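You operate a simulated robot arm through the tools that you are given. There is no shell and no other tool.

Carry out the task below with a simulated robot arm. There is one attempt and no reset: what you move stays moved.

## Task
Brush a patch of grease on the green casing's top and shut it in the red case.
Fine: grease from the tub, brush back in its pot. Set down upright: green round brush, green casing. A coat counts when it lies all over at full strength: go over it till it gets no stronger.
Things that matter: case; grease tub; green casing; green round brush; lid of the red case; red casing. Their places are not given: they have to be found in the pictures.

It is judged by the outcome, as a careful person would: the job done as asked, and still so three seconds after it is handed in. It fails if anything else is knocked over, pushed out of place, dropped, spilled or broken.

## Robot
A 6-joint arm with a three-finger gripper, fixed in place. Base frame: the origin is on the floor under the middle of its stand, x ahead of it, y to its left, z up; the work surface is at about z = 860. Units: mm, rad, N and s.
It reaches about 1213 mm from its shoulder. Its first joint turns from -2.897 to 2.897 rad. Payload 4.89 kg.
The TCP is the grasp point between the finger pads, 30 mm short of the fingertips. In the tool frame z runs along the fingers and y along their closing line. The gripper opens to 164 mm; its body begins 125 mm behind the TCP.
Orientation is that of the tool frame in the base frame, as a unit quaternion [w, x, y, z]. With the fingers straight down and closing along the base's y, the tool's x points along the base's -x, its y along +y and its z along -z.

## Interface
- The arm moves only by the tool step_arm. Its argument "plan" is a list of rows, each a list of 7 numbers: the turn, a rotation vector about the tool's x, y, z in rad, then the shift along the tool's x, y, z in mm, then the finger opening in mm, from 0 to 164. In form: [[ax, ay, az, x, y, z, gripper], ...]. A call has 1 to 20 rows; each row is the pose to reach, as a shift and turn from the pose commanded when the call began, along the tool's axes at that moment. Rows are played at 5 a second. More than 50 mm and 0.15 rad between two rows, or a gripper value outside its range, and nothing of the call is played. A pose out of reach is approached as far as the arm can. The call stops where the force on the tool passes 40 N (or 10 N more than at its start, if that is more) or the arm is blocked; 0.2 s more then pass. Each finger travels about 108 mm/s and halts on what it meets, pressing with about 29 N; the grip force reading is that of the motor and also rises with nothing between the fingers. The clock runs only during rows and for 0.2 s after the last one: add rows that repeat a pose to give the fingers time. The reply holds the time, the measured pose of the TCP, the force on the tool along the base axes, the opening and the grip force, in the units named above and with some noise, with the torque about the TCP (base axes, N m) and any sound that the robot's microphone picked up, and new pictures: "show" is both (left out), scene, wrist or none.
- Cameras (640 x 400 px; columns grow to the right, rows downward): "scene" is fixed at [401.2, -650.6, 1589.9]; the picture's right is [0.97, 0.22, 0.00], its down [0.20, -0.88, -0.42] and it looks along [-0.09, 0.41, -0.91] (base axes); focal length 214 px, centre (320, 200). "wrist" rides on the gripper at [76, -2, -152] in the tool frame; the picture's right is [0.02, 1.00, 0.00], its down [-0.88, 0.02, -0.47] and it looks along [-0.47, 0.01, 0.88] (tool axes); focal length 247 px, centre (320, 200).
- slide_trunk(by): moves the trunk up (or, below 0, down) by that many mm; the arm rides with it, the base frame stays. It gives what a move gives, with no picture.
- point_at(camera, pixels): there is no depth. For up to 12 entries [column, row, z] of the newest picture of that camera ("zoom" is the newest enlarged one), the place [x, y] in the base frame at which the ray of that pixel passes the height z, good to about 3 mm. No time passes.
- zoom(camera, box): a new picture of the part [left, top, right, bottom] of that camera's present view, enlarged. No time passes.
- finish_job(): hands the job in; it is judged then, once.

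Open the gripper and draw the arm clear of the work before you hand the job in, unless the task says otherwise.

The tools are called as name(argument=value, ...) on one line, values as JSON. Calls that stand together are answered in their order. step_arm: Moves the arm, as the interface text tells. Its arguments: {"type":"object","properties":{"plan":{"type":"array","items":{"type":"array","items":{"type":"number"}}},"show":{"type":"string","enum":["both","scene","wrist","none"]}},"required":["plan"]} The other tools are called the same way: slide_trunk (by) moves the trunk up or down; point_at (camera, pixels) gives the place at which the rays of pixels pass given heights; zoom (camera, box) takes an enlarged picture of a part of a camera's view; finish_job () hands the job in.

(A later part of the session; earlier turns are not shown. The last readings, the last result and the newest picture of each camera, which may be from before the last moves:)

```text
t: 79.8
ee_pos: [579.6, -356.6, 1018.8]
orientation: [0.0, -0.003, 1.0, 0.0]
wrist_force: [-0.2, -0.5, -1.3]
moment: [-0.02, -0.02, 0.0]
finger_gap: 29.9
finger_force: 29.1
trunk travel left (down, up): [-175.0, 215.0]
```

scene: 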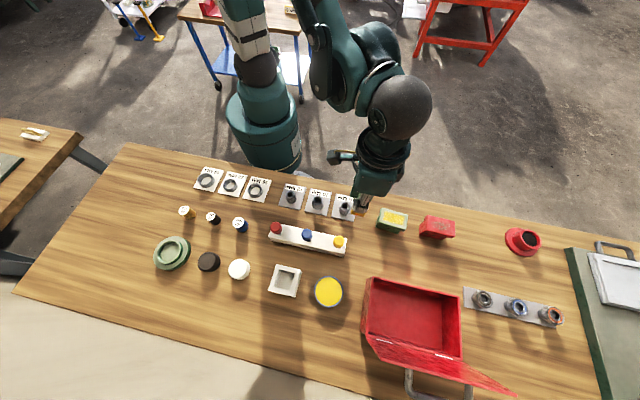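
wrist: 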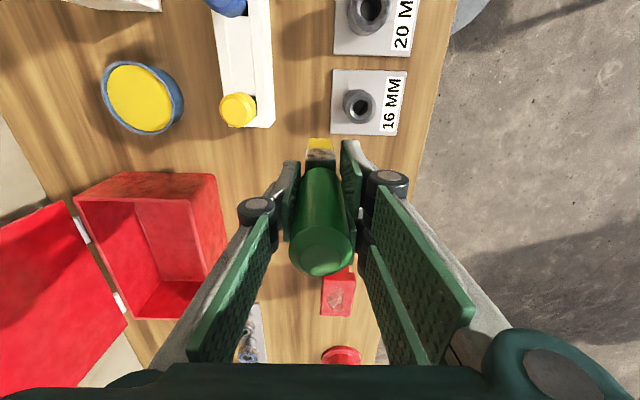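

Still free; a bit further down.

step_arm(plan=[[0, 0, 0, 0, 0, 0.5, 15], [0, 0, 0, 0, 0, 1.0, 15], [0, 0, 0, 0, 0, 1.0, 15]], show="wrist")

zoom(camera="wrist", box=[256, 60, 384, 280])

```text
t: 80.6
ee_pos: [580.1, -356.6, 1018.9]
orientation: [0.0, -0.004, 1.0, 0.0]
wrist_force: [0.5, 0.0, 14.2]
moment: [0.14, -0.26, -0.01]
finger_gap: 29.8
finger_force: 29.2
trunk travel left (down, up): [-175.0, 215.0]
```

wrist: 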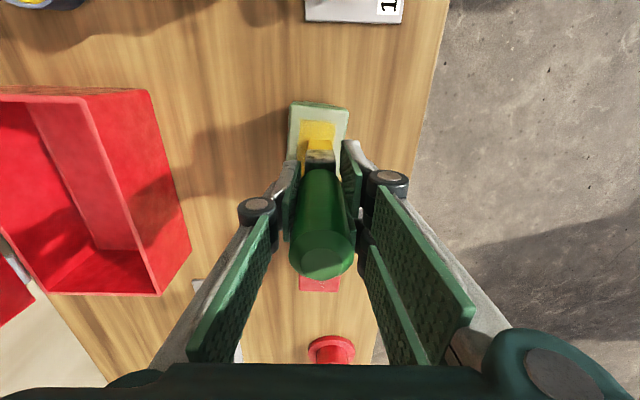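

```text
1.82 times, centred on (320, 170) of wrist
```

zoom: 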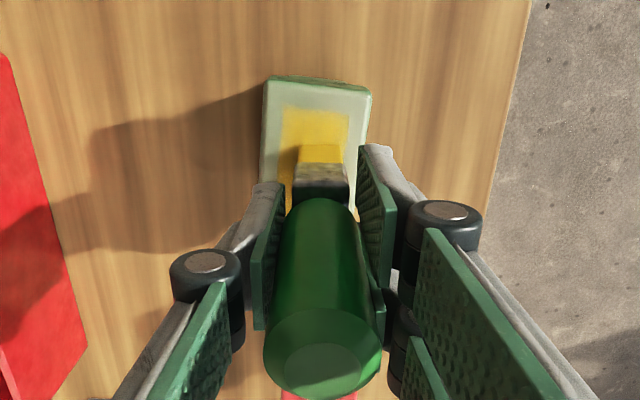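

Contact at 14 N in the middle. I stroke across in y here with slightly less pressure.

step_arm(plan=[[0, 0, 0, -0.4, 4, -0.3, 15], [0, 0, 0, -0.7, 8, -0.3, 15], [0, 0, 0, -1.0, 12, -0.3, 15], [0, 0, 0, -0.7, 8, -0.3, 15], [0, 0, 0, -0.4, 4, -0.3, 15], [0, 0, 0, 0, 0, -0.3, 15], [0, 0, 0, 0.4, -4, -0.3, 15], [0, 0, 0, 0.7, -8, -0.3, 15], [0, 0, 0, 1.0, -12, -0.3, 15], [0, 0, 0, 0.7, -8, -0.3, 15], [0, 0, 0, 0.4, -4, -0.3, 15], [0, 0, 0, 0, 0, -0.3, 15], [0, 0, 0, 0, 0, -0.3, 15]], show="none")

step_arm(plan=[[0, 0, 0, 0, 0, -20, 15], [0, 0, 0, 0, 0, -45, 15], [0, 0, 0, 40, 0, -58, 15], [0, 0, 0, 80, 0, -58, 15], [0, 0, 0, 120, -20, -58, 15], [0, 0, 0, 130, -40, -58, 15], [0, 0, 0, 130, -40, -58, 15]])

zoom(camera="scene", box=[368, 198, 416, 238])

zoom(camera="scene", box=[376, 202, 412, 236])

```text
t: 83.4
ee_pos: [580.0, -357.6, 1017.5]
orientation: [0.0, -0.004, 1.0, 0.0]
wrist_force: [0.2, 0.7, -1.0]
moment: [0.02, -0.01, 0.0]
finger_gap: 29.5
finger_force: 28.8
trunk travel left (down, up): [-175.0, 215.0]
```

```text
t: 85.0
ee_pos: [451.2, -397.0, 1077.7]
orientation: [0.0, -0.003, 1.0, 0.0]
wrist_force: [-0.3, -0.4, -0.3]
moment: [0.01, -0.09, 0.01]
finger_gap: 29.9
finger_force: 29.0
trunk travel left (down, up): [-175.0, 215.0]
```

scene: 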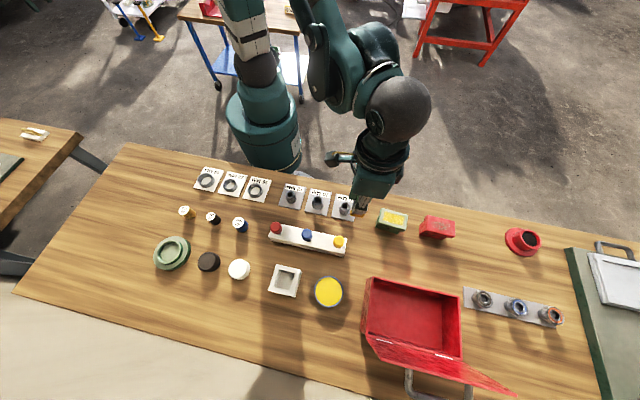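
wrist: 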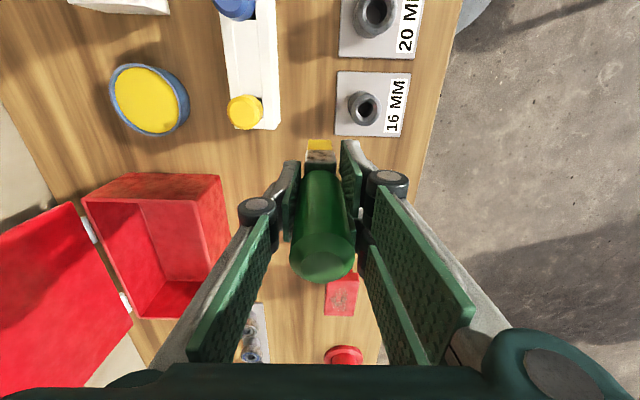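

```text
10.00 times, centred on (392, 218) of scene
```

zoom: 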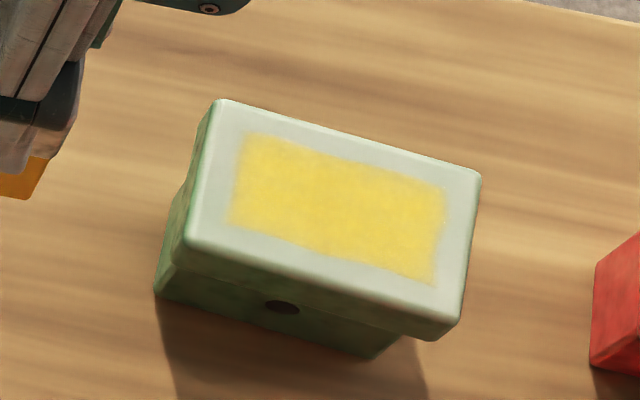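

```text
11.76 times, centred on (394, 219) of scene
```

zoom: 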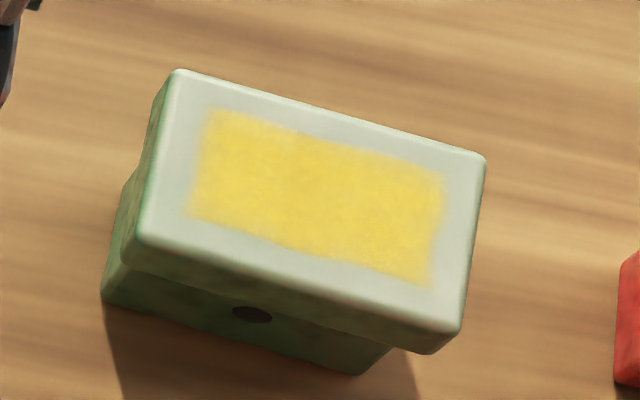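

The patch is now quite even all over. To make sure it is at full strength I dip once more and go over it again.

step_arm(plan=[[0, 0, 0, 5, -37, 0, 15], [0, 0, 0, 11, -74, 0, 15], [0, 0, 0, 17, -111, 0, 15], [0, 0, 0, 23, -149, 0, 15], [0, 0, 0, 28, -186, 0, 15], [0, 0, 0, 34, -223, 0, 15], [0, 0, 0, 34, -223, 40, 15], [0, 0, 0, 34, -223, 80, 15], [0, 0, 0, 34, -223, 97, 15], [0, 0, 0, 34, -223, 101, 15], [0, 0, 0, 34, -223, 101, 15]], show="wrist")

zoom(camera="wrist", box=[256, 80, 384, 180])

```text
t: 87.4
ee_pos: [419.3, -621.9, 974.7]
orientation: [0.0, -0.003, 1.0, 0.001]
wrist_force: [-0.4, 0.9, -0.5]
moment: [0.02, -0.01, -0.01]
finger_gap: 29.9
finger_force: 28.7
trunk travel left (down, up): [-175.0, 215.0]
```

wrist: 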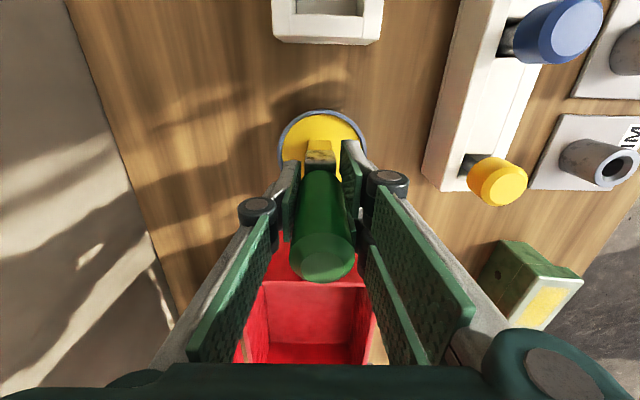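

```text
4.00 times, centred on (320, 130) of wrist
```

zoom: 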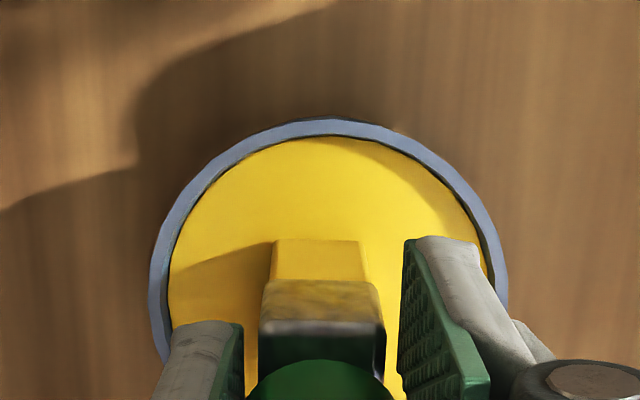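

Just over the grease. I feel down in small steps.

step_arm(plan=[[0, 0, 0, 0, 0, 0.6, 15], [0, 0, 0, 0, 0, 1.2, 15], [0, 0, 0, 0, 0, 1.2, 15]], show="none")

step_arm(plan=[[0, 0, 0, 0, 0, 0.5, 15], [0, 0, 0, 0, 0, 0.9, 15], [0, 0, 0, 0, 0, 0.9, 15]], show="none")

```text
t: 88.2
ee_pos: [418.1, -621.6, 973.1]
orientation: [0.0, -0.003, 1.0, 0.001]
wrist_force: [0.1, -2.8, 7.3]
moment: [-0.13, -0.32, -0.06]
finger_gap: 29.6
finger_force: 29.2
trunk travel left (down, up): [-175.0, 215.0]
```

```text
t: 89.0
ee_pos: [419.4, -621.0, 973.2]
orientation: [-0.001, -0.003, 1.0, 0.001]
wrist_force: [-2.5, -1.3, 16.7]
moment: [0.03, -0.15, -0.03]
finger_gap: 29.7
finger_force: 28.8
trunk travel left (down, up): [-175.0, 215.0]
```

Loaded at ~17 N. I lift and return to the casing's +x end.

step_arm(plan=[[0, 0, 0, 0, 0, -20, 15], [0, 0, 0, 0, 0, -65, 15], [0, 0, 0, 0, 0, -104, 15], [0, 0, 0, -23, 33, -104, 15], [0, 0, 0, -47, 66, -104, 15], [0, 0, 0, -70, 98, -104, 15], [0, 0, 0, -94, 131, -104, 15], [0, 0, 0, -117, 163, -104, 15], [0, 0, 0, -141, 196, -104, 15], [0, 0, 0, -164, 229, -104, 15], [0, 0, 0, -188, 261, -104, 15], [0, 0, 0, -188, 261, -75, 15], [0, 0, 0, -188, 261, -53, 15], [0, 0, 0, -188, 261, -45.5, 15], [0, 0, 0, -188, 261, -45.5, 15]], show="none")

step_arm(plan=[[0, 0, 0, 0, 0, 0.5, 15], [0, 0, 0, 0, 0, 1.0, 15], [0, 0, 0, 0, 0, 1.0, 15]], show="none")

```text
t: 92.2
ee_pos: [602.8, -360.1, 1016.5]
orientation: [0.0, -0.003, 1.0, 0.001]
wrist_force: [0.0, 0.1, 0.6]
moment: [0.02, -0.02, 0.03]
finger_gap: 29.5
finger_force: 29.1
trunk travel left (down, up): [-175.0, 215.0]
```

```text
t: 93.0
ee_pos: [602.5, -359.1, 1017.4]
orientation: [0.0, -0.003, 1.0, 0.001]
wrist_force: [-0.4, -1.3, 7.4]
moment: [-0.05, -0.1, -0.03]
finger_gap: 29.7
finger_force: 28.9
trunk travel left (down, up): [-175.0, 215.0]
```

Contact at 7 N. I make strokes toward -x (which keep contact better): first along the +y lane, lift, then along the middle.

step_arm(plan=[[0, 0, 0, -0.4, 5, 0.1, 15], [0, 0, 0, -0.9, 10, 0.1, 15], [0, 0, 0, 9.1, 10.9, 0.15, 15], [0, 0, 0, 19, 11.8, 0.2, 15], [0, 0, 0, 29, 12.7, 0.25, 15], [0, 0, 0, 38.9, 13.6, 0.3, 15], [0, 0, 0, 48.9, 14.5, 0.35, 15], [0, 0, 0, 48.9, 14.5, -4, 15], [0, 0, 0, 24, 7, -4, 15], [0, 0, 0, 0, 0, -4, 15], [0, 0, 0, 0, 0, 0, 15], [0, 0, 0, 0, 0, 0.6, 15], [0, 0, 0, 10, 0.9, 0.7, 15], [0, 0, 0, 19.9, 1.8, 0.75, 15], [0, 0, 0, 29.9, 2.7, 0.8, 15], [0, 0, 0, 39.8, 3.6, 0.85, 15], [0, 0, 0, 49.8, 4.5, 0.9, 15], [0, 0, 0, 49.8, 4.5, 0.9, 15]], show="none")

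```text
t: 96.8
ee_pos: [553.2, -354.7, 1015.0]
orientation: [0.0, -0.004, 1.0, -0.001]
wrist_force: [5.7, -0.7, 18.2]
moment: [-0.01, -0.36, 0.01]
finger_gap: 29.7
finger_force: 28.9
trunk travel left (down, up): [-175.0, 215.0]
```

Contact held at 18 N through the -x strokes. I repeat along the -y lane and then the outer +y lane.

step_arm(plan=[[0, 0, 0, 0, 0, -4, 15], [0, 0, 0, -24.4, -7.2, -4, 15], [0, 0, 0, -48.9, -14.5, -4, 15], [0, 0, 0, -48.9, -14.5, -0.4, 15], [0, 0, 0, -48.9, -14.5, 0.1, 15], [0, 0, 0, -38.9, -13.6, 0.15, 15], [0, 0, 0, -29, -12.7, 0.2, 15], [0, 0, 0, -19, -11.8, 0.25, 15], [0, 0, 0, -9.1, -10.9, 0.3, 15], [0, 0, 0, 0.9, -10, 0.35, 15], [0, 0, 0, 0.9, -10, -4, 15], [0, 0, 0, -24, -1, -4, 15], [0, 0, 0, -51, 9.4, -4, 15], [0, 0, 0, -51, 9.4, 0, 15], [0, 0, 0, -51, 9.4, 0.4, 15], [0, 0, 0, -41.1, 10.3, 0.45, 15], [0, 0, 0, -31.1, 11.2, 0.5, 15], [0, 0, 0, -21.2, 12.1, 0.5, 15], [0, 0, 0, -11.2, 13, 0.55, 15], [0, 0, 0, -1.3, 13.9, 0.6, 15]], show="none")

```text
t: 101.0
ee_pos: [554.3, -341.4, 1017.7]
orientation: [0.0, -0.003, 1.0, 0.0]
wrist_force: [0.5, 0.2, -0.6]
moment: [0.02, 0.08, -0.03]
finger_gap: 29.9
finger_force: 29.1
trunk travel left (down, up): [-175.0, 215.0]
```

I lift off and pull aside to compare the patch with the earlier pictures.

step_arm(plan=[[0, 0, 0, 0, 0, -20, 15], [0, 0, 0, 0, 0, -50, 15], [0, 0, 0, 40, -10, -60, 15], [0, 0, 0, 80, -30, -60, 15], [0, 0, 0, 104, -54, -60, 15], [0, 0, 0, 104, -54, -60, 15]])

zoom(camera="scene", box=[368, 198, 416, 238])

zoom(camera="wrist", box=[256, 100, 384, 280])

```text
t: 102.4
ee_pos: [450.5, -395.2, 1076.4]
orientation: [0.0, -0.004, 1.0, 0.0]
wrist_force: [-0.2, 0.1, -0.7]
moment: [-0.01, -0.03, -0.04]
finger_gap: 29.8
finger_force: 29.2
trunk travel left (down, up): [-175.0, 215.0]
```

scene: 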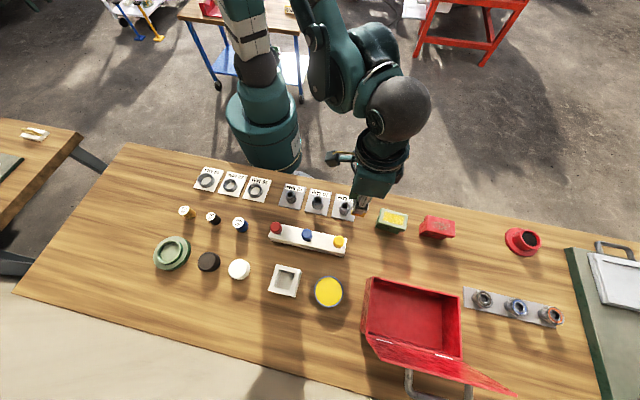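
wrist: 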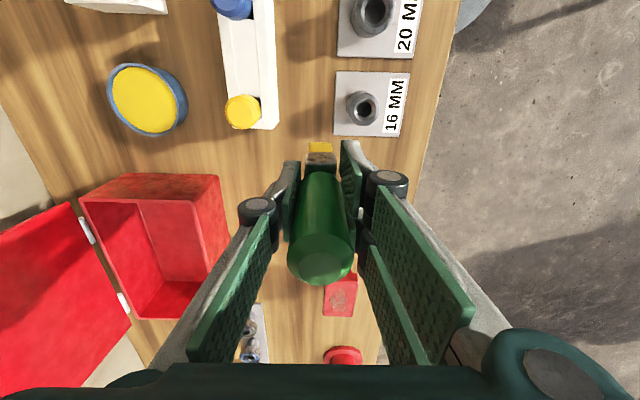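

```text
10.00 times, centred on (392, 218) of scene
```

zoom: 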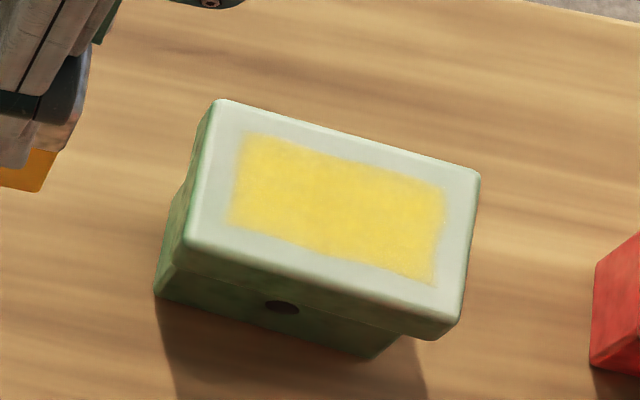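

```text
2.22 times, centred on (320, 190) of wrist
```

zoom: 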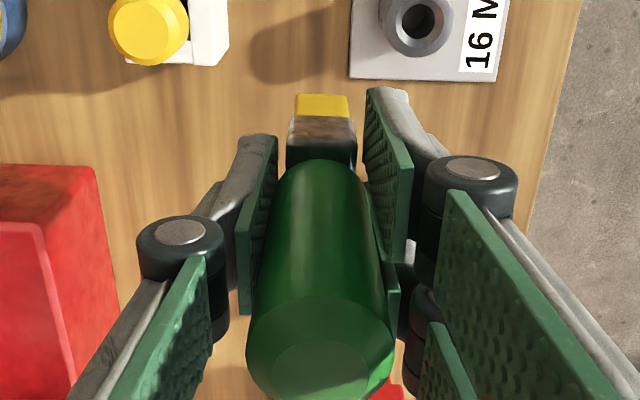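

The patch now looks uniform. To confirm it gets no stronger, I dip once more and do one more full round.

step_arm(plan=[[0, 0, 0, 6, -37, 0, 15], [0, 0, 0, 12, -75, 0, 15], [0, 0, 0, 18, -113, 0, 15], [0, 0, 0, 24, -150, 0, 15], [0, 0, 0, 30, -188, 0, 15], [0, 0, 0, 35.4, -225, 0, 15], [0, 0, 0, 35.4, -225, 40, 15], [0, 0, 0, 35.4, -225, 80, 15], [0, 0, 0, 35.4, -225, 98, 15], [0, 0, 0, 35.4, -225, 101.5, 15], [0, 0, 0, 35.4, -225, 101.5, 15]], show="none")

step_arm(plan=[[0, 0, 0, 0, 0, 0.6, 15], [0, 0, 0, 0, 0, 1.2, 15], [0, 0, 0, 0, 0, 1.2, 15]], show="none")

```text
t: 104.8
ee_pos: [416.9, -622.4, 974.9]
orientation: [0.001, -0.003, 1.0, 0.0]
wrist_force: [0.3, -0.2, -0.4]
moment: [0.03, -0.02, 0.0]
finger_gap: 29.9
finger_force: 28.7
trunk travel left (down, up): [-175.0, 215.0]
```

```text
t: 105.6
ee_pos: [416.9, -621.6, 973.3]
orientation: [0.0, -0.003, 1.0, 0.001]
wrist_force: [0.1, -0.6, -0.9]
moment: [-0.03, -0.01, 0.01]
finger_gap: 29.8
finger_force: 28.6
trunk travel left (down, up): [-175.0, 215.0]
```

z=+4.2 relative, not yet touching; I feel down a bit further.

step_arm(plan=[[0, 0, 0, 0, 0, 0.6, 15], [0, 0, 0, 0, 0, 1.2, 15], [0, 0, 0, 0, 0, 1.2, 15]], show="none")

step_arm(plan=[[0, 0, 0, 0, 0, 0.5, 15], [0, 0, 0, 0, 0, 1.0, 15], [0, 0, 0, 0, 0, 1.0, 15]], show="none")

```text
t: 106.4
ee_pos: [417.0, -621.1, 971.3]
orientation: [0.0, -0.004, 1.0, 0.0]
wrist_force: [0.1, -0.6, -1.1]
moment: [0.0, -0.01, 0.0]
finger_gap: 29.5
finger_force: 29.1
trunk travel left (down, up): [-175.0, 215.0]
```

```text
t: 107.2
ee_pos: [417.1, -621.5, 971.3]
orientation: [0.0, -0.004, 1.0, 0.0]
wrist_force: [0.3, -1.7, 2.8]
moment: [-0.1, 0.05, 0.01]
finger_gap: 29.7
finger_force: 29.2
trunk travel left (down, up): [-175.0, 215.0]
```

Light touch at 2.8 N; I press 0.4 mm more, then lift and return to the casing's +x end.

step_arm(plan=[[0, 0, 0, 0, 0, 0.4, 15], [0, 0, 0, 0, 0, 0.4, 15], [0, 0, 0, 0, 0, -20, 15], [0, 0, 0, 0, 0, -65, 15], [0, 0, 0, 0, 0, -106, 15], [0, 0, 0, -23, 33, -106, 15], [0, 0, 0, -47, 66, -106, 15], [0, 0, 0, -70, 98, -106, 15], [0, 0, 0, -94, 131, -106, 15], [0, 0, 0, -117, 163, -106, 15], [0, 0, 0, -141, 196, -106, 15], [0, 0, 0, -164, 229, -106, 15], [0, 0, 0, -188, 260.5, -106, 15], [0, 0, 0, -188, 260.5, -75, 15], [0, 0, 0, -188, 260.5, -53, 15], [0, 0, 0, -188, 260.5, -44.5, 15], [0, 0, 0, -188, 260.5, -44.5, 15]], show="none")

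step_arm(plan=[[0, 0, 0, 0, 0, 0.5, 15], [0, 0, 0, 0, 0, 1.0, 15], [0, 0, 0, 0, 0, 1.0, 15]], show="none")

```text
t: 110.8
ee_pos: [603.8, -359.1, 1015.8]
orientation: [0.0, -0.003, 1.0, 0.0]
wrist_force: [2.3, -0.6, 10.4]
moment: [-0.05, 0.0, 0.0]
finger_gap: 29.6
finger_force: 29.3
trunk travel left (down, up): [-175.0, 215.0]
```

```text
t: 111.6
ee_pos: [603.8, -359.0, 1015.3]
orientation: [0.0, -0.003, 1.0, 0.0]
wrist_force: [7.4, -1.4, 19.8]
moment: [-0.02, -0.32, 0.05]
finger_gap: 29.7
finger_force: 29.4
trunk travel left (down, up): [-175.0, 215.0]
```

20 N contact. I stroke toward -x along the middle and then along the +y lane.

step_arm(plan=[[0, 0, 0, 10, 0.9, 0, 15], [0, 0, 0, 19.9, 1.8, 0.05, 15], [0, 0, 0, 29.9, 2.7, 0.1, 15], [0, 0, 0, 39.8, 3.6, 0.15, 15], [0, 0, 0, 49.8, 4.5, 0.2, 15], [0, 0, 0, 49.8, 4.5, -4, 15], [0, 0, 0, 24.5, 7, -4, 15], [0, 0, 0, -1, 11, -4, 15], [0, 0, 0, -1, 11, 0, 15], [0, 0, 0, -1, 11, 0.5, 15], [0, 0, 0, 9, 11.9, 0.55, 15], [0, 0, 0, 18.9, 12.8, 0.6, 15], [0, 0, 0, 28.9, 13.7, 0.65, 15], [0, 0, 0, 38.8, 14.6, 0.7, 15], [0, 0, 0, 48.8, 15.5, 0.75, 15], [0, 0, 0, 48.8, 15.5, 0.75, 15]], show="none")

```text
t: 115.0
ee_pos: [554.5, -342.8, 1015.4]
orientation: [-0.001, -0.004, 1.0, -0.001]
wrist_force: [3.8, 0.7, 8.0]
moment: [0.03, -0.15, -0.02]
finger_gap: 29.5
finger_force: 29.3
trunk travel left (down, up): [-175.0, 215.0]
```

Contact held at 8 N. Now the -y lane toward -x, finishing with a pass across the -x end.

step_arm(plan=[[0, 0, 0, 0, 0, -4, 15], [0, 0, 0, -24, -13, -4, 15], [0, 0, 0, -47.8, -26.4, -4, 15], [0, 0, 0, -47.8, -26.4, 0, 15], [0, 0, 0, -47.8, -26.4, 0.4, 15], [0, 0, 0, -37.8, -25.5, 0.45, 15], [0, 0, 0, -27.9, -24.6, 0.5, 15], [0, 0, 0, -17.9, -23.7, 0.5, 15], [0, 0, 0, -8, -22.8, 0.55, 15], [0, 0, 0, 2, -21.9, 0.6, 15], [0, 0, 0, 1.5, -16.5, 0.7, 15], [0, 0, 0, 1, -11, 0.75, 15], [0, 0, 0, 0.5, -5.5, 0.8, 15], [0, 0, 0, 0, 0, 0.85, 15], [0, 0, 0, 0, 0, 0.85, 15]], show="none")

step_arm(plan=[[0, 0, 0, 0, 0, -20, 15], [0, 0, 0, 0, 0, -50, 15], [0, 0, 0, 40, -10, -62, 15], [0, 0, 0, 80, -30, -62, 15], [0, 0, 0, 104, -54, -62, 15], [0, 0, 0, 104, -54, -62, 15]])

zoom(camera="scene", box=[368, 198, 416, 238])

zoom(camera="scene", box=[376, 202, 412, 236])

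```text
t: 118.2
ee_pos: [555.6, -343.7, 1013.0]
orientation: [0.001, -0.004, 1.0, 0.0]
wrist_force: [-0.2, -0.1, -1.1]
moment: [0.03, -0.01, -0.02]
finger_gap: 29.8
finger_force: 29.7
trunk travel left (down, up): [-175.0, 215.0]
```

```text
t: 119.6
ee_pos: [450.8, -399.6, 1078.9]
orientation: [0.0, -0.003, 1.0, 0.0]
wrist_force: [0.1, 0.7, 0.4]
moment: [-0.02, -0.03, -0.03]
finger_gap: 29.4
finger_force: 29.1
trunk travel left (down, up): [-175.0, 215.0]
```

scene: 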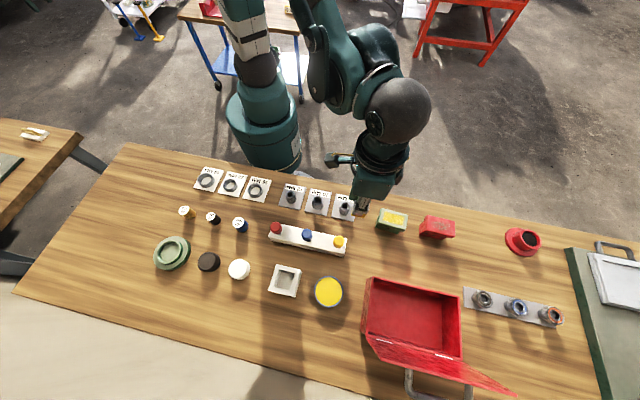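
wrist: 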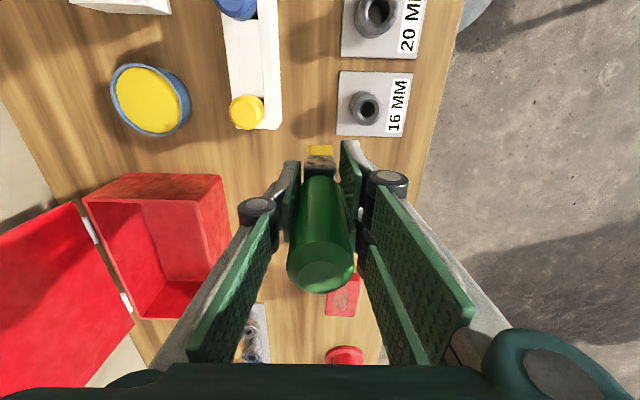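

```text
10.00 times, centred on (392, 218) of scene
```

zoom: 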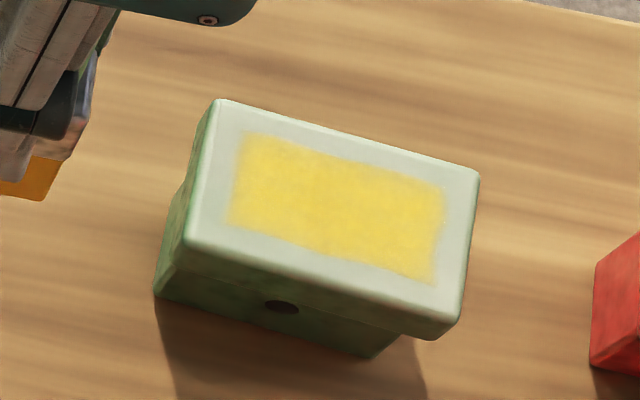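

```text
11.76 times, centred on (394, 219) of scene
```

zoom: 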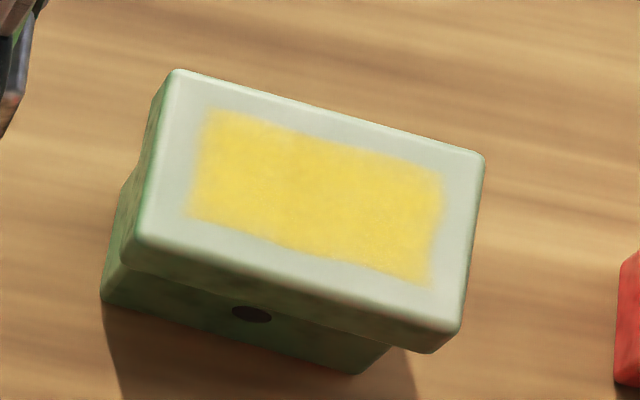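

The patch is unchanged from the previous round: no stronger, even all over. Now the brush goes back to its pot; I first check how its tip sits relative to the gripper.

zoom(camera="wrist", box=[288, 130, 352, 180])

zoom(camera="scene", box=[330, 180, 400, 230])

zoom(camera="scene", box=[262, 258, 310, 302])

```text
8.00 times, centred on (320, 155) of wrist
```

zoom: 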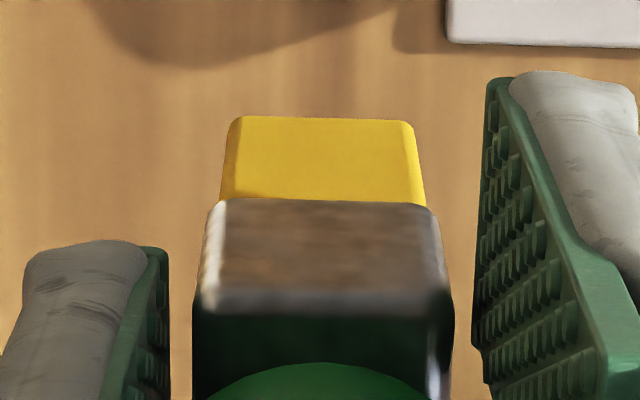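

```text
8.00 times, centred on (365, 205) of scene
```

zoom: 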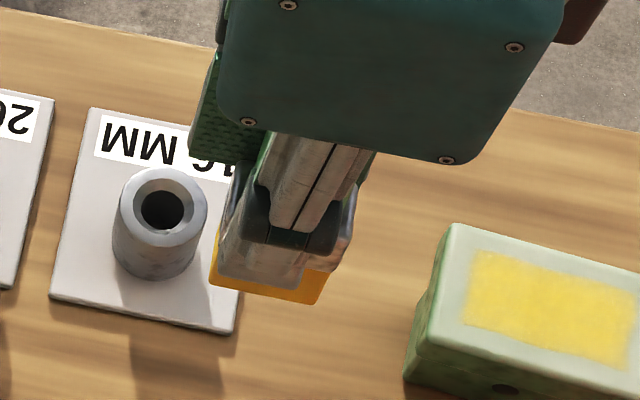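

```text
9.09 times, centred on (286, 280) of scene
```

zoom: 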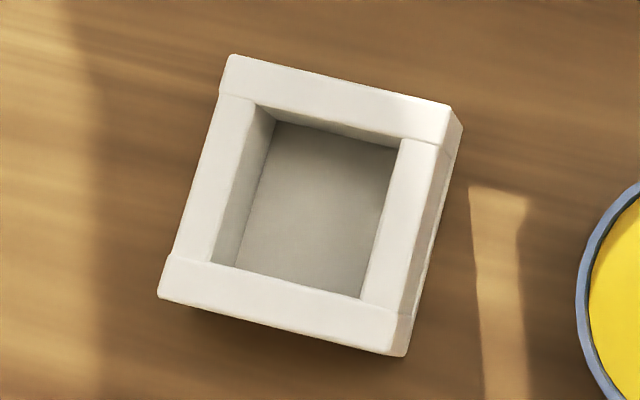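

I locate the bristle-tip corners from both cameras to find the brush's offset in the grip.

point_at(camera="scene", pixels=[[351.25, 215.4, 980], [351.25, 215.4, 1000], [364.75, 218.1, 980], [364.75, 218.1, 1000], [366.25, 213.75, 980], [366.25, 213.75, 1000]])

point_at(camera="wrist", pixels=[[308.6, 144.7, 980], [308.6, 144.7, 1000], [332.4, 145, 980], [332.4, 145, 1000]])

zoom(camera="wrist", box=[256, 160, 384, 320])

```text
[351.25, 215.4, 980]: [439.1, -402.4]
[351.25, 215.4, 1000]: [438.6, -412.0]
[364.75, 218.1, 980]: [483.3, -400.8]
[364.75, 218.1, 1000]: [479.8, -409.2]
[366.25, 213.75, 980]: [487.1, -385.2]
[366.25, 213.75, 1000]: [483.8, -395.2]
```

```text
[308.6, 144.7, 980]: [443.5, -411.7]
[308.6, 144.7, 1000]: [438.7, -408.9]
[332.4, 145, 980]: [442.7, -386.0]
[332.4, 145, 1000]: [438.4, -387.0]
```

```text
2.50 times, centred on (320, 240) of wrist
```

zoom: 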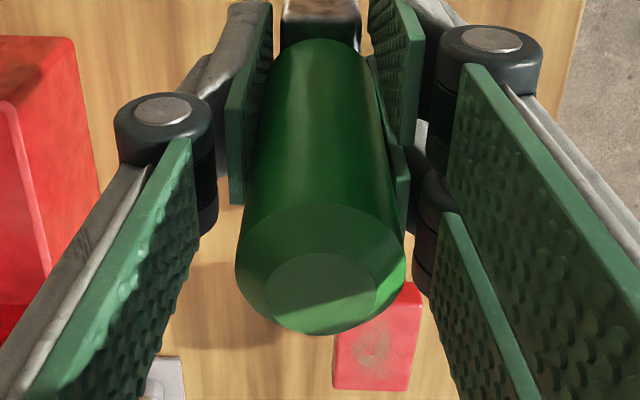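

The tip is ~82 mm below the TCP and offset about +8 mm in x, so I aim the TCP 8 mm to -x of the pot centre. I carry the brush over the pot at this height.

step_arm(plan=[[0, 0, 0, 25, -32, 0, 15], [0, 0, 0, 50, -63, 0, 15], [0, 0, 0, 75, -95, 0, 15], [0, 0, 0, 100, -127, 0, 15], [0, 0, 0, 125, -158, 0, 15], [0, 0, 0, 150, -190, 0, 15], [0, 0, 0, 175.7, -221.8, 0, 15], [0, 0, 0, 175.7, -221.8, 0, 15]])

zoom(camera="wrist", box=[280, 85, 376, 180])

zoom(camera="scene", box=[255, 250, 315, 300])

point_at(camera="scene", pixels=[[284.7, 280.2, 900], [278.8, 269.5, 900], [295.4, 273.6, 900], [290.4, 290.8, 900], [274.1, 286.8, 900]])

```text
t: 121.4
ee_pos: [275.7, -623.2, 1075.0]
orientation: [-0.001, -0.003, 1.0, 0.0]
wrist_force: [-0.1, 0.9, -0.2]
moment: [0.04, 0.03, 0.01]
finger_gap: 29.5
finger_force: 28.9
trunk travel left (down, up): [-175.0, 215.0]
```

scene: 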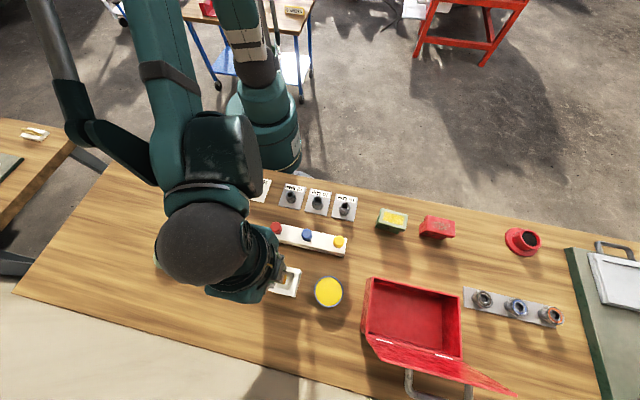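
wrist: 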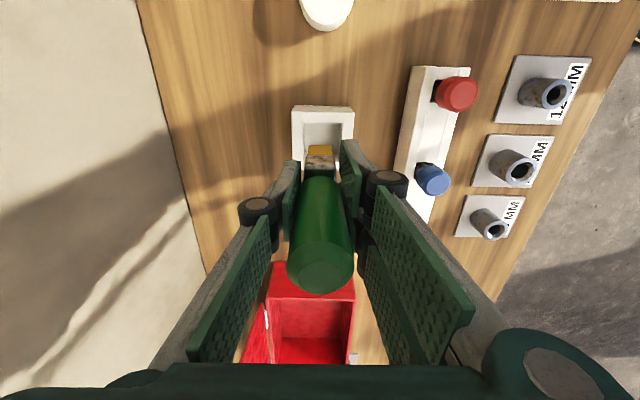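

```text
4.21 times, centred on (328, 132) of wrist
```

zoom: 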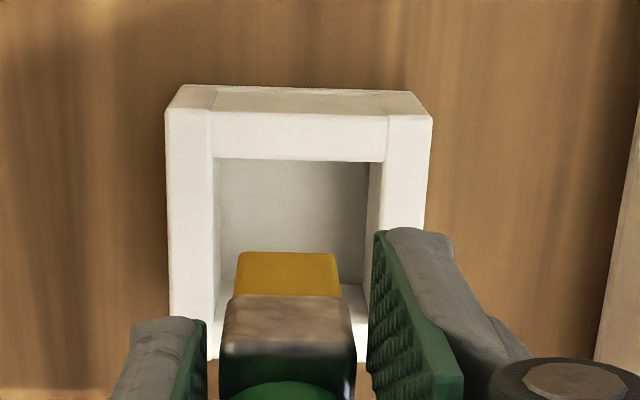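

```text
8.00 times, centred on (285, 275) of scene
```

zoom: 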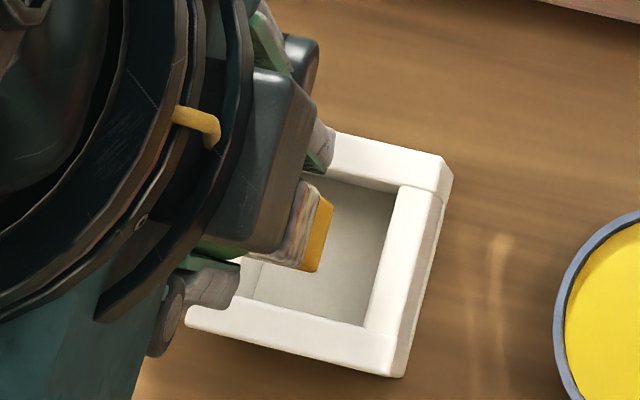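

```text
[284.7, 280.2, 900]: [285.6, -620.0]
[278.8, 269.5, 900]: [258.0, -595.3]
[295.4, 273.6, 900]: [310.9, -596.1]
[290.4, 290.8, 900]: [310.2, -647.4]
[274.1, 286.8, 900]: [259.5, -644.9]
```

The tip hangs over the pot opening (centre about (285,-620.7)). I verify the tip's +x edge from the scene view at tip height.

point_at(camera="scene", pixels=[[284.75, 284, 994], [286.6, 275, 994]])

point_at(camera="wrist", pixels=[[308.5, 144.6, 994], [332.5, 144.6, 994], [302.6, 122.5, 900], [343.4, 122.5, 900]])

```text
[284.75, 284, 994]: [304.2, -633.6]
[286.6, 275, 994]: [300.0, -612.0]
```

```text
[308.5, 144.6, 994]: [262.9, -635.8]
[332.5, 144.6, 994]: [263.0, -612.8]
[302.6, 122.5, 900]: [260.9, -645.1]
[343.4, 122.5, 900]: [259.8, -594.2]
```

Tip centre ≈(282.6,-623.8), pot opening centre ≈(284.6,-620.5). I shift +2/+3.5 mm and lower until the tip is just above the rim, then check.

step_arm(plan=[[0, 0, 0, -2, 3.5, 0, 15], [0, 0, 0, -2, 3.5, 25, 15], [0, 0, 0, -2, 3.5, 45, 15], [0, 0, 0, -2, 3.5, 62, 15], [0, 0, 0, -2, 3.5, 62, 15]])

zoom(camera="wrist", box=[272, 80, 368, 180])

zoom(camera="scene", box=[255, 250, 315, 300])

```text
t: 122.6
ee_pos: [278.5, -619.9, 1012.7]
orientation: [0.0, -0.003, 1.0, 0.0]
wrist_force: [-0.1, -0.3, -0.3]
moment: [0.02, 0.01, 0.03]
finger_gap: 29.3
finger_force: 29.1
trunk travel left (down, up): [-175.0, 215.0]
```

scene: 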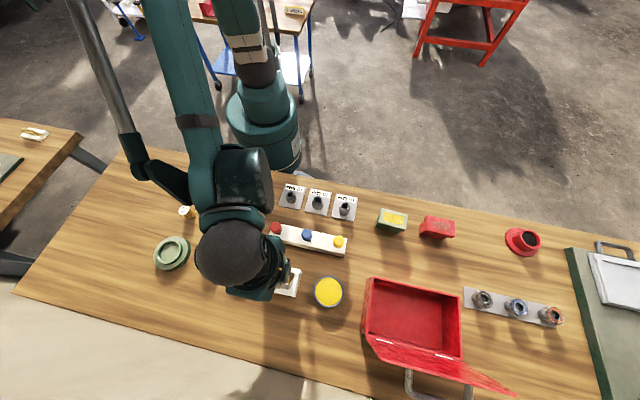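
wrist: 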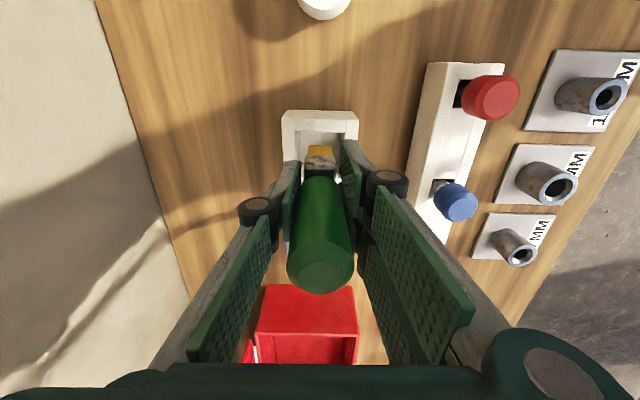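

```text
4.00 times, centred on (320, 130) of wrist
```

zoom: 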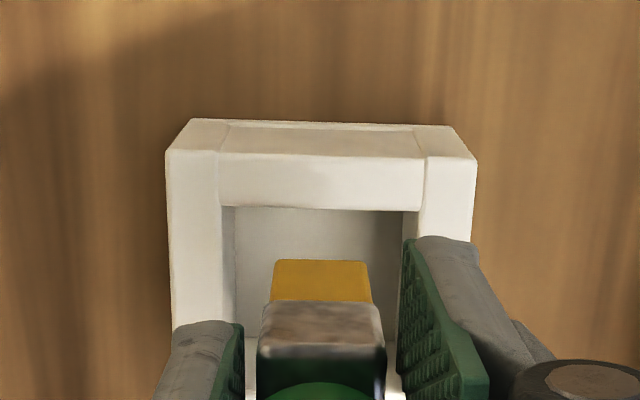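

```text
8.00 times, centred on (285, 275) of scene
```

zoom: 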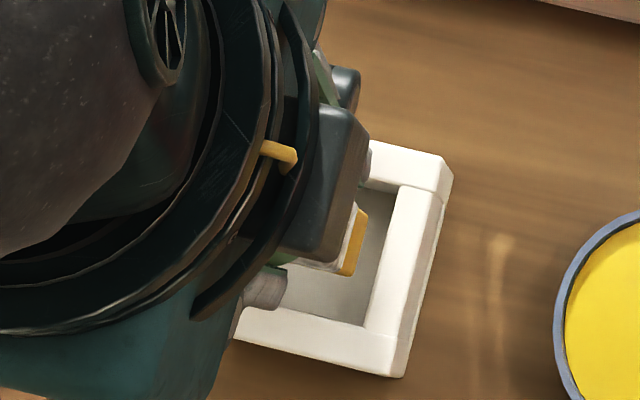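

The bristles are centred between the pot's side walls (columns 272–370 within 222–423). I check the x-clearance from the scene picture.

point_at(camera="scene", pixels=[[288.5, 284.5, 932], [291, 276, 932], [294.75, 273.4, 912], [290.4, 290.6, 912]])

point_at(camera="wrist", pixels=[[308, 145, 932], [332.5, 145, 932], [295.5, 132, 912], [345.7, 132, 912]])

```text
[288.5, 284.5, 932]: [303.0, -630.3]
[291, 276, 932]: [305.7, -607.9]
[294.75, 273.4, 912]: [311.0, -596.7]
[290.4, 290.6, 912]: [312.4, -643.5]
```

```text
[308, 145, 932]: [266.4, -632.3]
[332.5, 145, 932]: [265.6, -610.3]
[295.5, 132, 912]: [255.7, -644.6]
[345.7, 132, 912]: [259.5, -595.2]
```

Brush head x 266–304, pot opening x 258–312: well centred. I lower into the pot, slowly.

step_arm(plan=[[0, 0, 0, 0, 0, 8, 15], [0, 0, 0, 0, 0, 16, 15], [0, 0, 0, 0, 0, 24, 15], [0, 0, 0, 0, 0, 32, 15], [0, 0, 0, 0, 0, 40, 15], [0, 0, 0, 0, 0, 47, 15], [0, 0, 0, 0, 0, 47, 15]])

zoom(camera="wrist", box=[256, 80, 384, 180])

```text
t: 124.2
ee_pos: [277.1, -620.0, 966.0]
orientation: [0.0, -0.004, 1.0, -0.001]
wrist_force: [1.2, 1.2, -0.4]
moment: [0.03, 0.05, -0.01]
finger_gap: 29.6
finger_force: 28.9
trunk travel left (down, up): [-175.0, 215.0]
```

scene: 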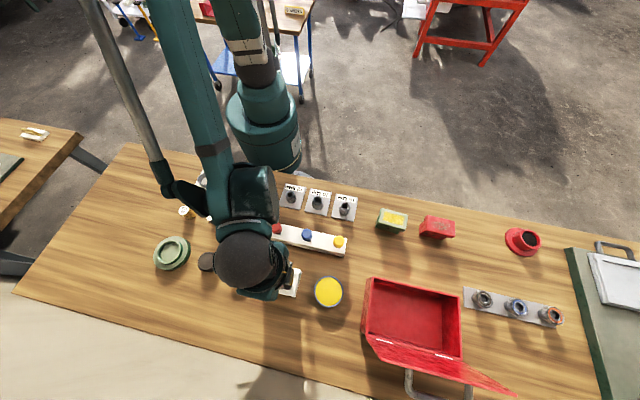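
wrist: 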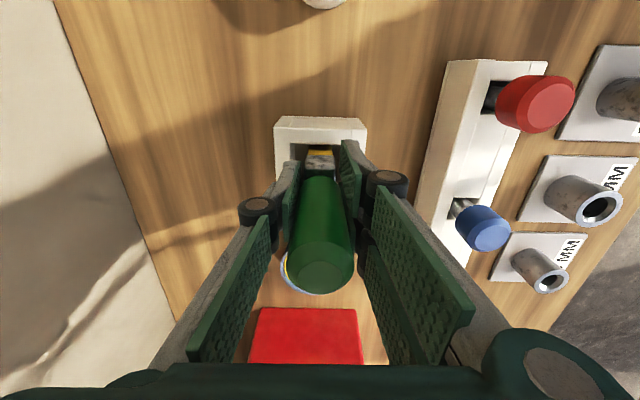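

```text
4.00 times, centred on (320, 130) of wrist
```

zoom: 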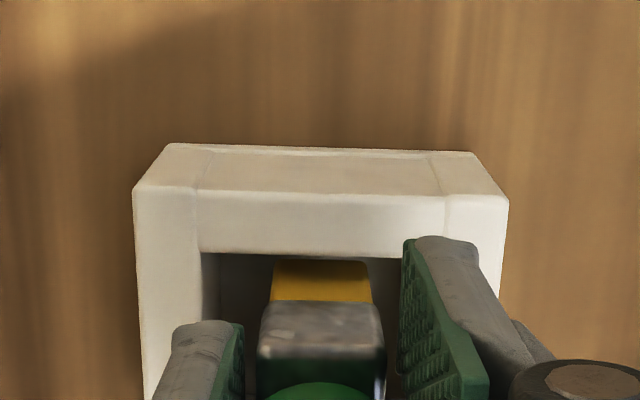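

The head is inside the pot with no contact force. I continue down 10 mm in small steps toward the pot floor.

step_arm(plan=[[0, 0, 0, 0, 0, 3, 15], [0, 0, 0, 0, 0, 6, 15], [0, 0, 0, 0, 0, 8, 15], [0, 0, 0, 0, 0, 10, 15], [0, 0, 0, 0, 0, 10, 15]], show="none")

step_arm(plan=[[0, 0, 0, 0, 0, 1, 15], [0, 0, 0, 0, 0, 2, 15], [0, 0, 0, 0, 0, 2, 15]], show="none")

```text
t: 125.4
ee_pos: [279.0, -618.7, 955.1]
orientation: [0.0, -0.003, 1.0, -0.001]
wrist_force: [0.3, -0.2, -1.2]
moment: [0.0, 0.02, -0.02]
finger_gap: 29.5
finger_force: 29.0
trunk travel left (down, up): [-175.0, 215.0]
```

```text
t: 126.2
ee_pos: [278.4, -618.7, 954.9]
orientation: [0.001, -0.003, 1.0, 0.0]
wrist_force: [-0.3, 1.2, -1.1]
moment: [-0.01, 0.0, -0.02]
finger_gap: 29.5
finger_force: 29.1
trunk travel left (down, up): [-175.0, 215.0]
```

Still free at z≈955. I continue in 1 mm steps.

step_arm(plan=[[0, 0, 0, 0, 0, 1, 15], [0, 0, 0, 0, 0, 2, 15], [0, 0, 0, 0, 0, 2, 15]], show="none")

step_arm(plan=[[0, 0, 0, 0, 0, 1, 15], [0, 0, 0, 0, 0, 1.5, 15], [0, 0, 0, 0, 0, 1.5, 15]], show="wrist")

```text
t: 127.0
ee_pos: [279.7, -618.4, 952.7]
orientation: [0.001, -0.004, 1.0, 0.0]
wrist_force: [-0.7, 0.0, -1.5]
moment: [-0.02, 0.0, -0.02]
finger_gap: 29.3
finger_force: 29.1
trunk travel left (down, up): [-175.0, 215.0]
```

```text
t: 127.8
ee_pos: [278.6, -618.0, 951.2]
orientation: [-0.001, -0.004, 1.0, 0.0]
wrist_force: [0.3, 0.3, -1.4]
moment: [0.0, 0.01, -0.01]
finger_gap: 29.4
finger_force: 28.6
trunk travel left (down, up): [-175.0, 215.0]
```

wrist: 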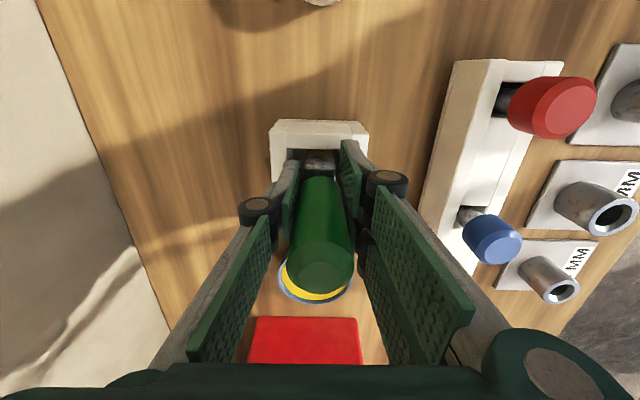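

No contact yet; continuing down 1 mm at a time.

step_arm(plan=[[0, 0, 0, 0, 0, 1, 15], [0, 0, 0, 0, 0, 1.5, 15], [0, 0, 0, 0, 0, 1.5, 15]], show="none")

step_arm(plan=[[0, 0, 0, 0, 0, 0.8, 15], [0, 0, 0, 0, 0, 1.5, 15], [0, 0, 0, 0, 0, 1.5, 15]], show="none")

```text
t: 128.6
ee_pos: [278.1, -618.6, 948.8]
orientation: [0.0, -0.003, 1.0, 0.0]
wrist_force: [-0.6, 0.0, -0.8]
moment: [-0.02, -0.01, -0.01]
finger_gap: 29.7
finger_force: 28.8
trunk travel left (down, up): [-175.0, 215.0]
```

```text
t: 129.4
ee_pos: [277.3, -617.9, 947.9]
orientation: [0.0, -0.003, 1.0, -0.001]
wrist_force: [0.7, 0.1, -0.6]
moment: [-0.01, 0.01, 0.02]
finger_gap: 29.5
finger_force: 28.9
trunk travel left (down, up): [-175.0, 215.0]
```

z≈948 and still free; the floor should be within a few mm. I continue carefully.

step_arm(plan=[[0, 0, 0, 0, 0, 0.8, 15], [0, 0, 0, 0, 0, 1.5, 15], [0, 0, 0, 0, 0, 1.5, 15]], show="none")

zoom(camera="scene", box=[255, 250, 315, 300])

```text
t: 130.2
ee_pos: [279.3, -618.2, 945.6]
orientation: [0.0, -0.003, 1.0, 0.0]
wrist_force: [0.5, 0.4, -0.8]
moment: [-0.02, 0.01, -0.03]
finger_gap: 29.5
finger_force: 29.4
trunk travel left (down, up): [-175.0, 215.0]
```

```text
8.00 times, centred on (285, 275) of scene
```

zoom: 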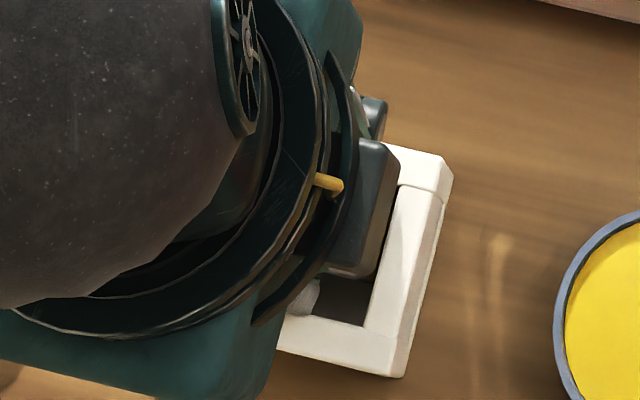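

Still no contact. I continue with 1 mm steps and watch for force.

step_arm(plan=[[0, 0, 0, 0, 0, 0.7, 15], [0, 0, 0, 0, 0, 1.4, 15], [0, 0, 0, 0, 0, 1.4, 15]], show="none")

step_arm(plan=[[0, 0, 0, 0, 0, 0.7, 15], [0, 0, 0, 0, 0, 1.4, 15], [0, 0, 0, 0, 0, 1.4, 15]], show="wrist")

zoom(camera="wrist", box=[256, 80, 384, 180])

```text
t: 131.0
ee_pos: [278.1, -617.1, 944.7]
orientation: [0.001, -0.003, 1.0, 0.0]
wrist_force: [0.3, -2.3, 23.3]
moment: [-0.01, 0.01, -0.05]
finger_gap: 29.3
finger_force: 29.6
trunk travel left (down, up): [-175.0, 215.0]
```

```text
t: 131.8
ee_pos: [280.1, -617.5, 944.0]
orientation: [0.0, -0.004, 1.0, 0.0]
wrist_force: [1.8, -2.4, 23.1]
moment: [-0.03, -0.26, -0.05]
finger_gap: 29.5
finger_force: 29.3
trunk travel left (down, up): [-175.0, 215.0]
```

wrist: 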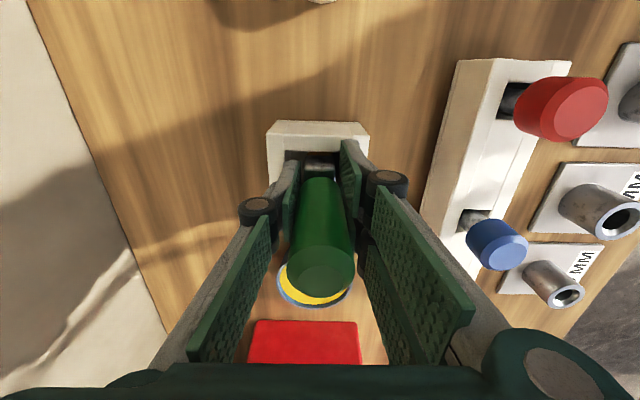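

```text
4.00 times, centred on (320, 130) of wrist
```

zoom: 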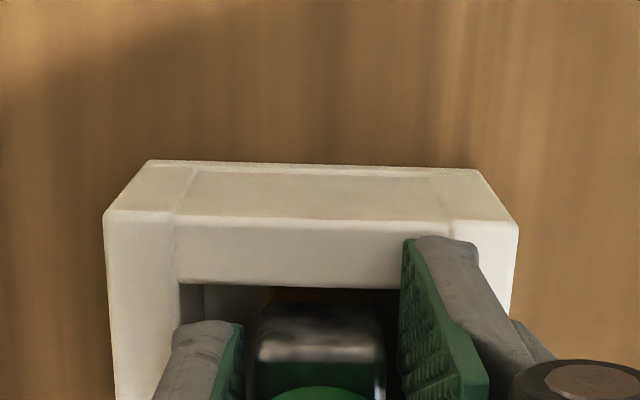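

23 N twice at the same level marks the slip limit: the bristles stand on the pot floor. I ease up 1 mm to unload, then open the fingers slowly.

step_arm(plan=[[0, 0, 0, 0, 0, -1, 15], [0, 0, 0, 0, 0, -1, 26], [0, 0, 0, 0, 0, -1, 34], [0, 0, 0, 0, 0, -1, 42], [0, 0, 0, 0, 0, -1, 50], [0, 0, 0, 0, 0, -1, 56], [0, 0, 0, 0, 0, -1, 56]])

zoom(camera="wrist", box=[256, 100, 384, 300])

```text
t: 133.4
ee_pos: [280.3, -615.6, 944.0]
orientation: [0.0, -0.004, 1.0, 0.0]
wrist_force: [0.2, -0.7, -0.4]
moment: [0.01, 0.0, -0.02]
finger_gap: 55.9
finger_force: 0.0
trunk travel left (down, up): [-175.0, 215.0]
```

scene: 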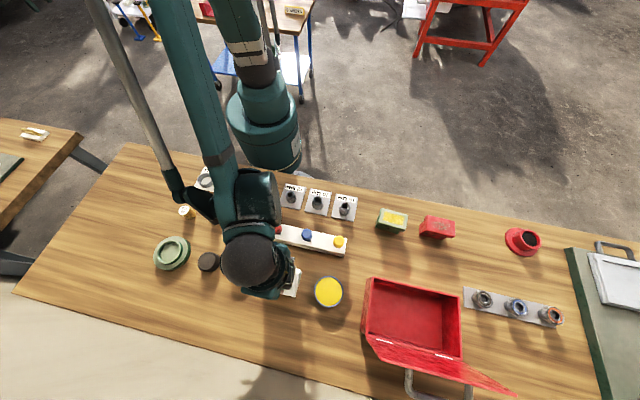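
wrist: 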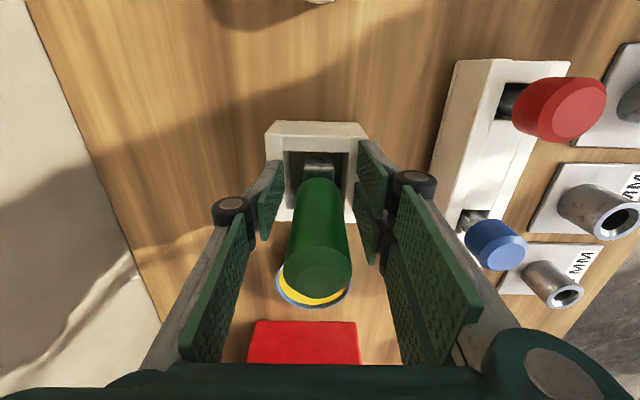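

```text
2.00 times, centred on (320, 200) of wrist
```

zoom: 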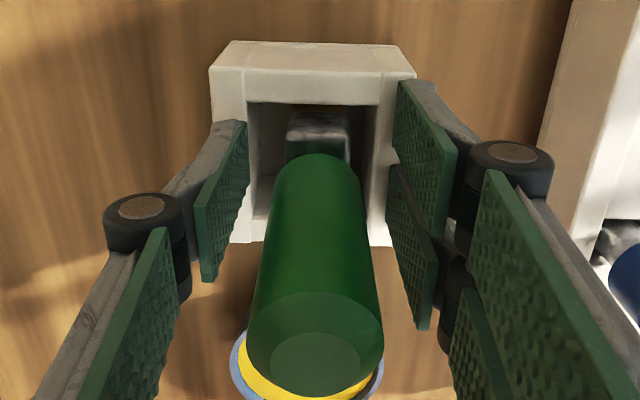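

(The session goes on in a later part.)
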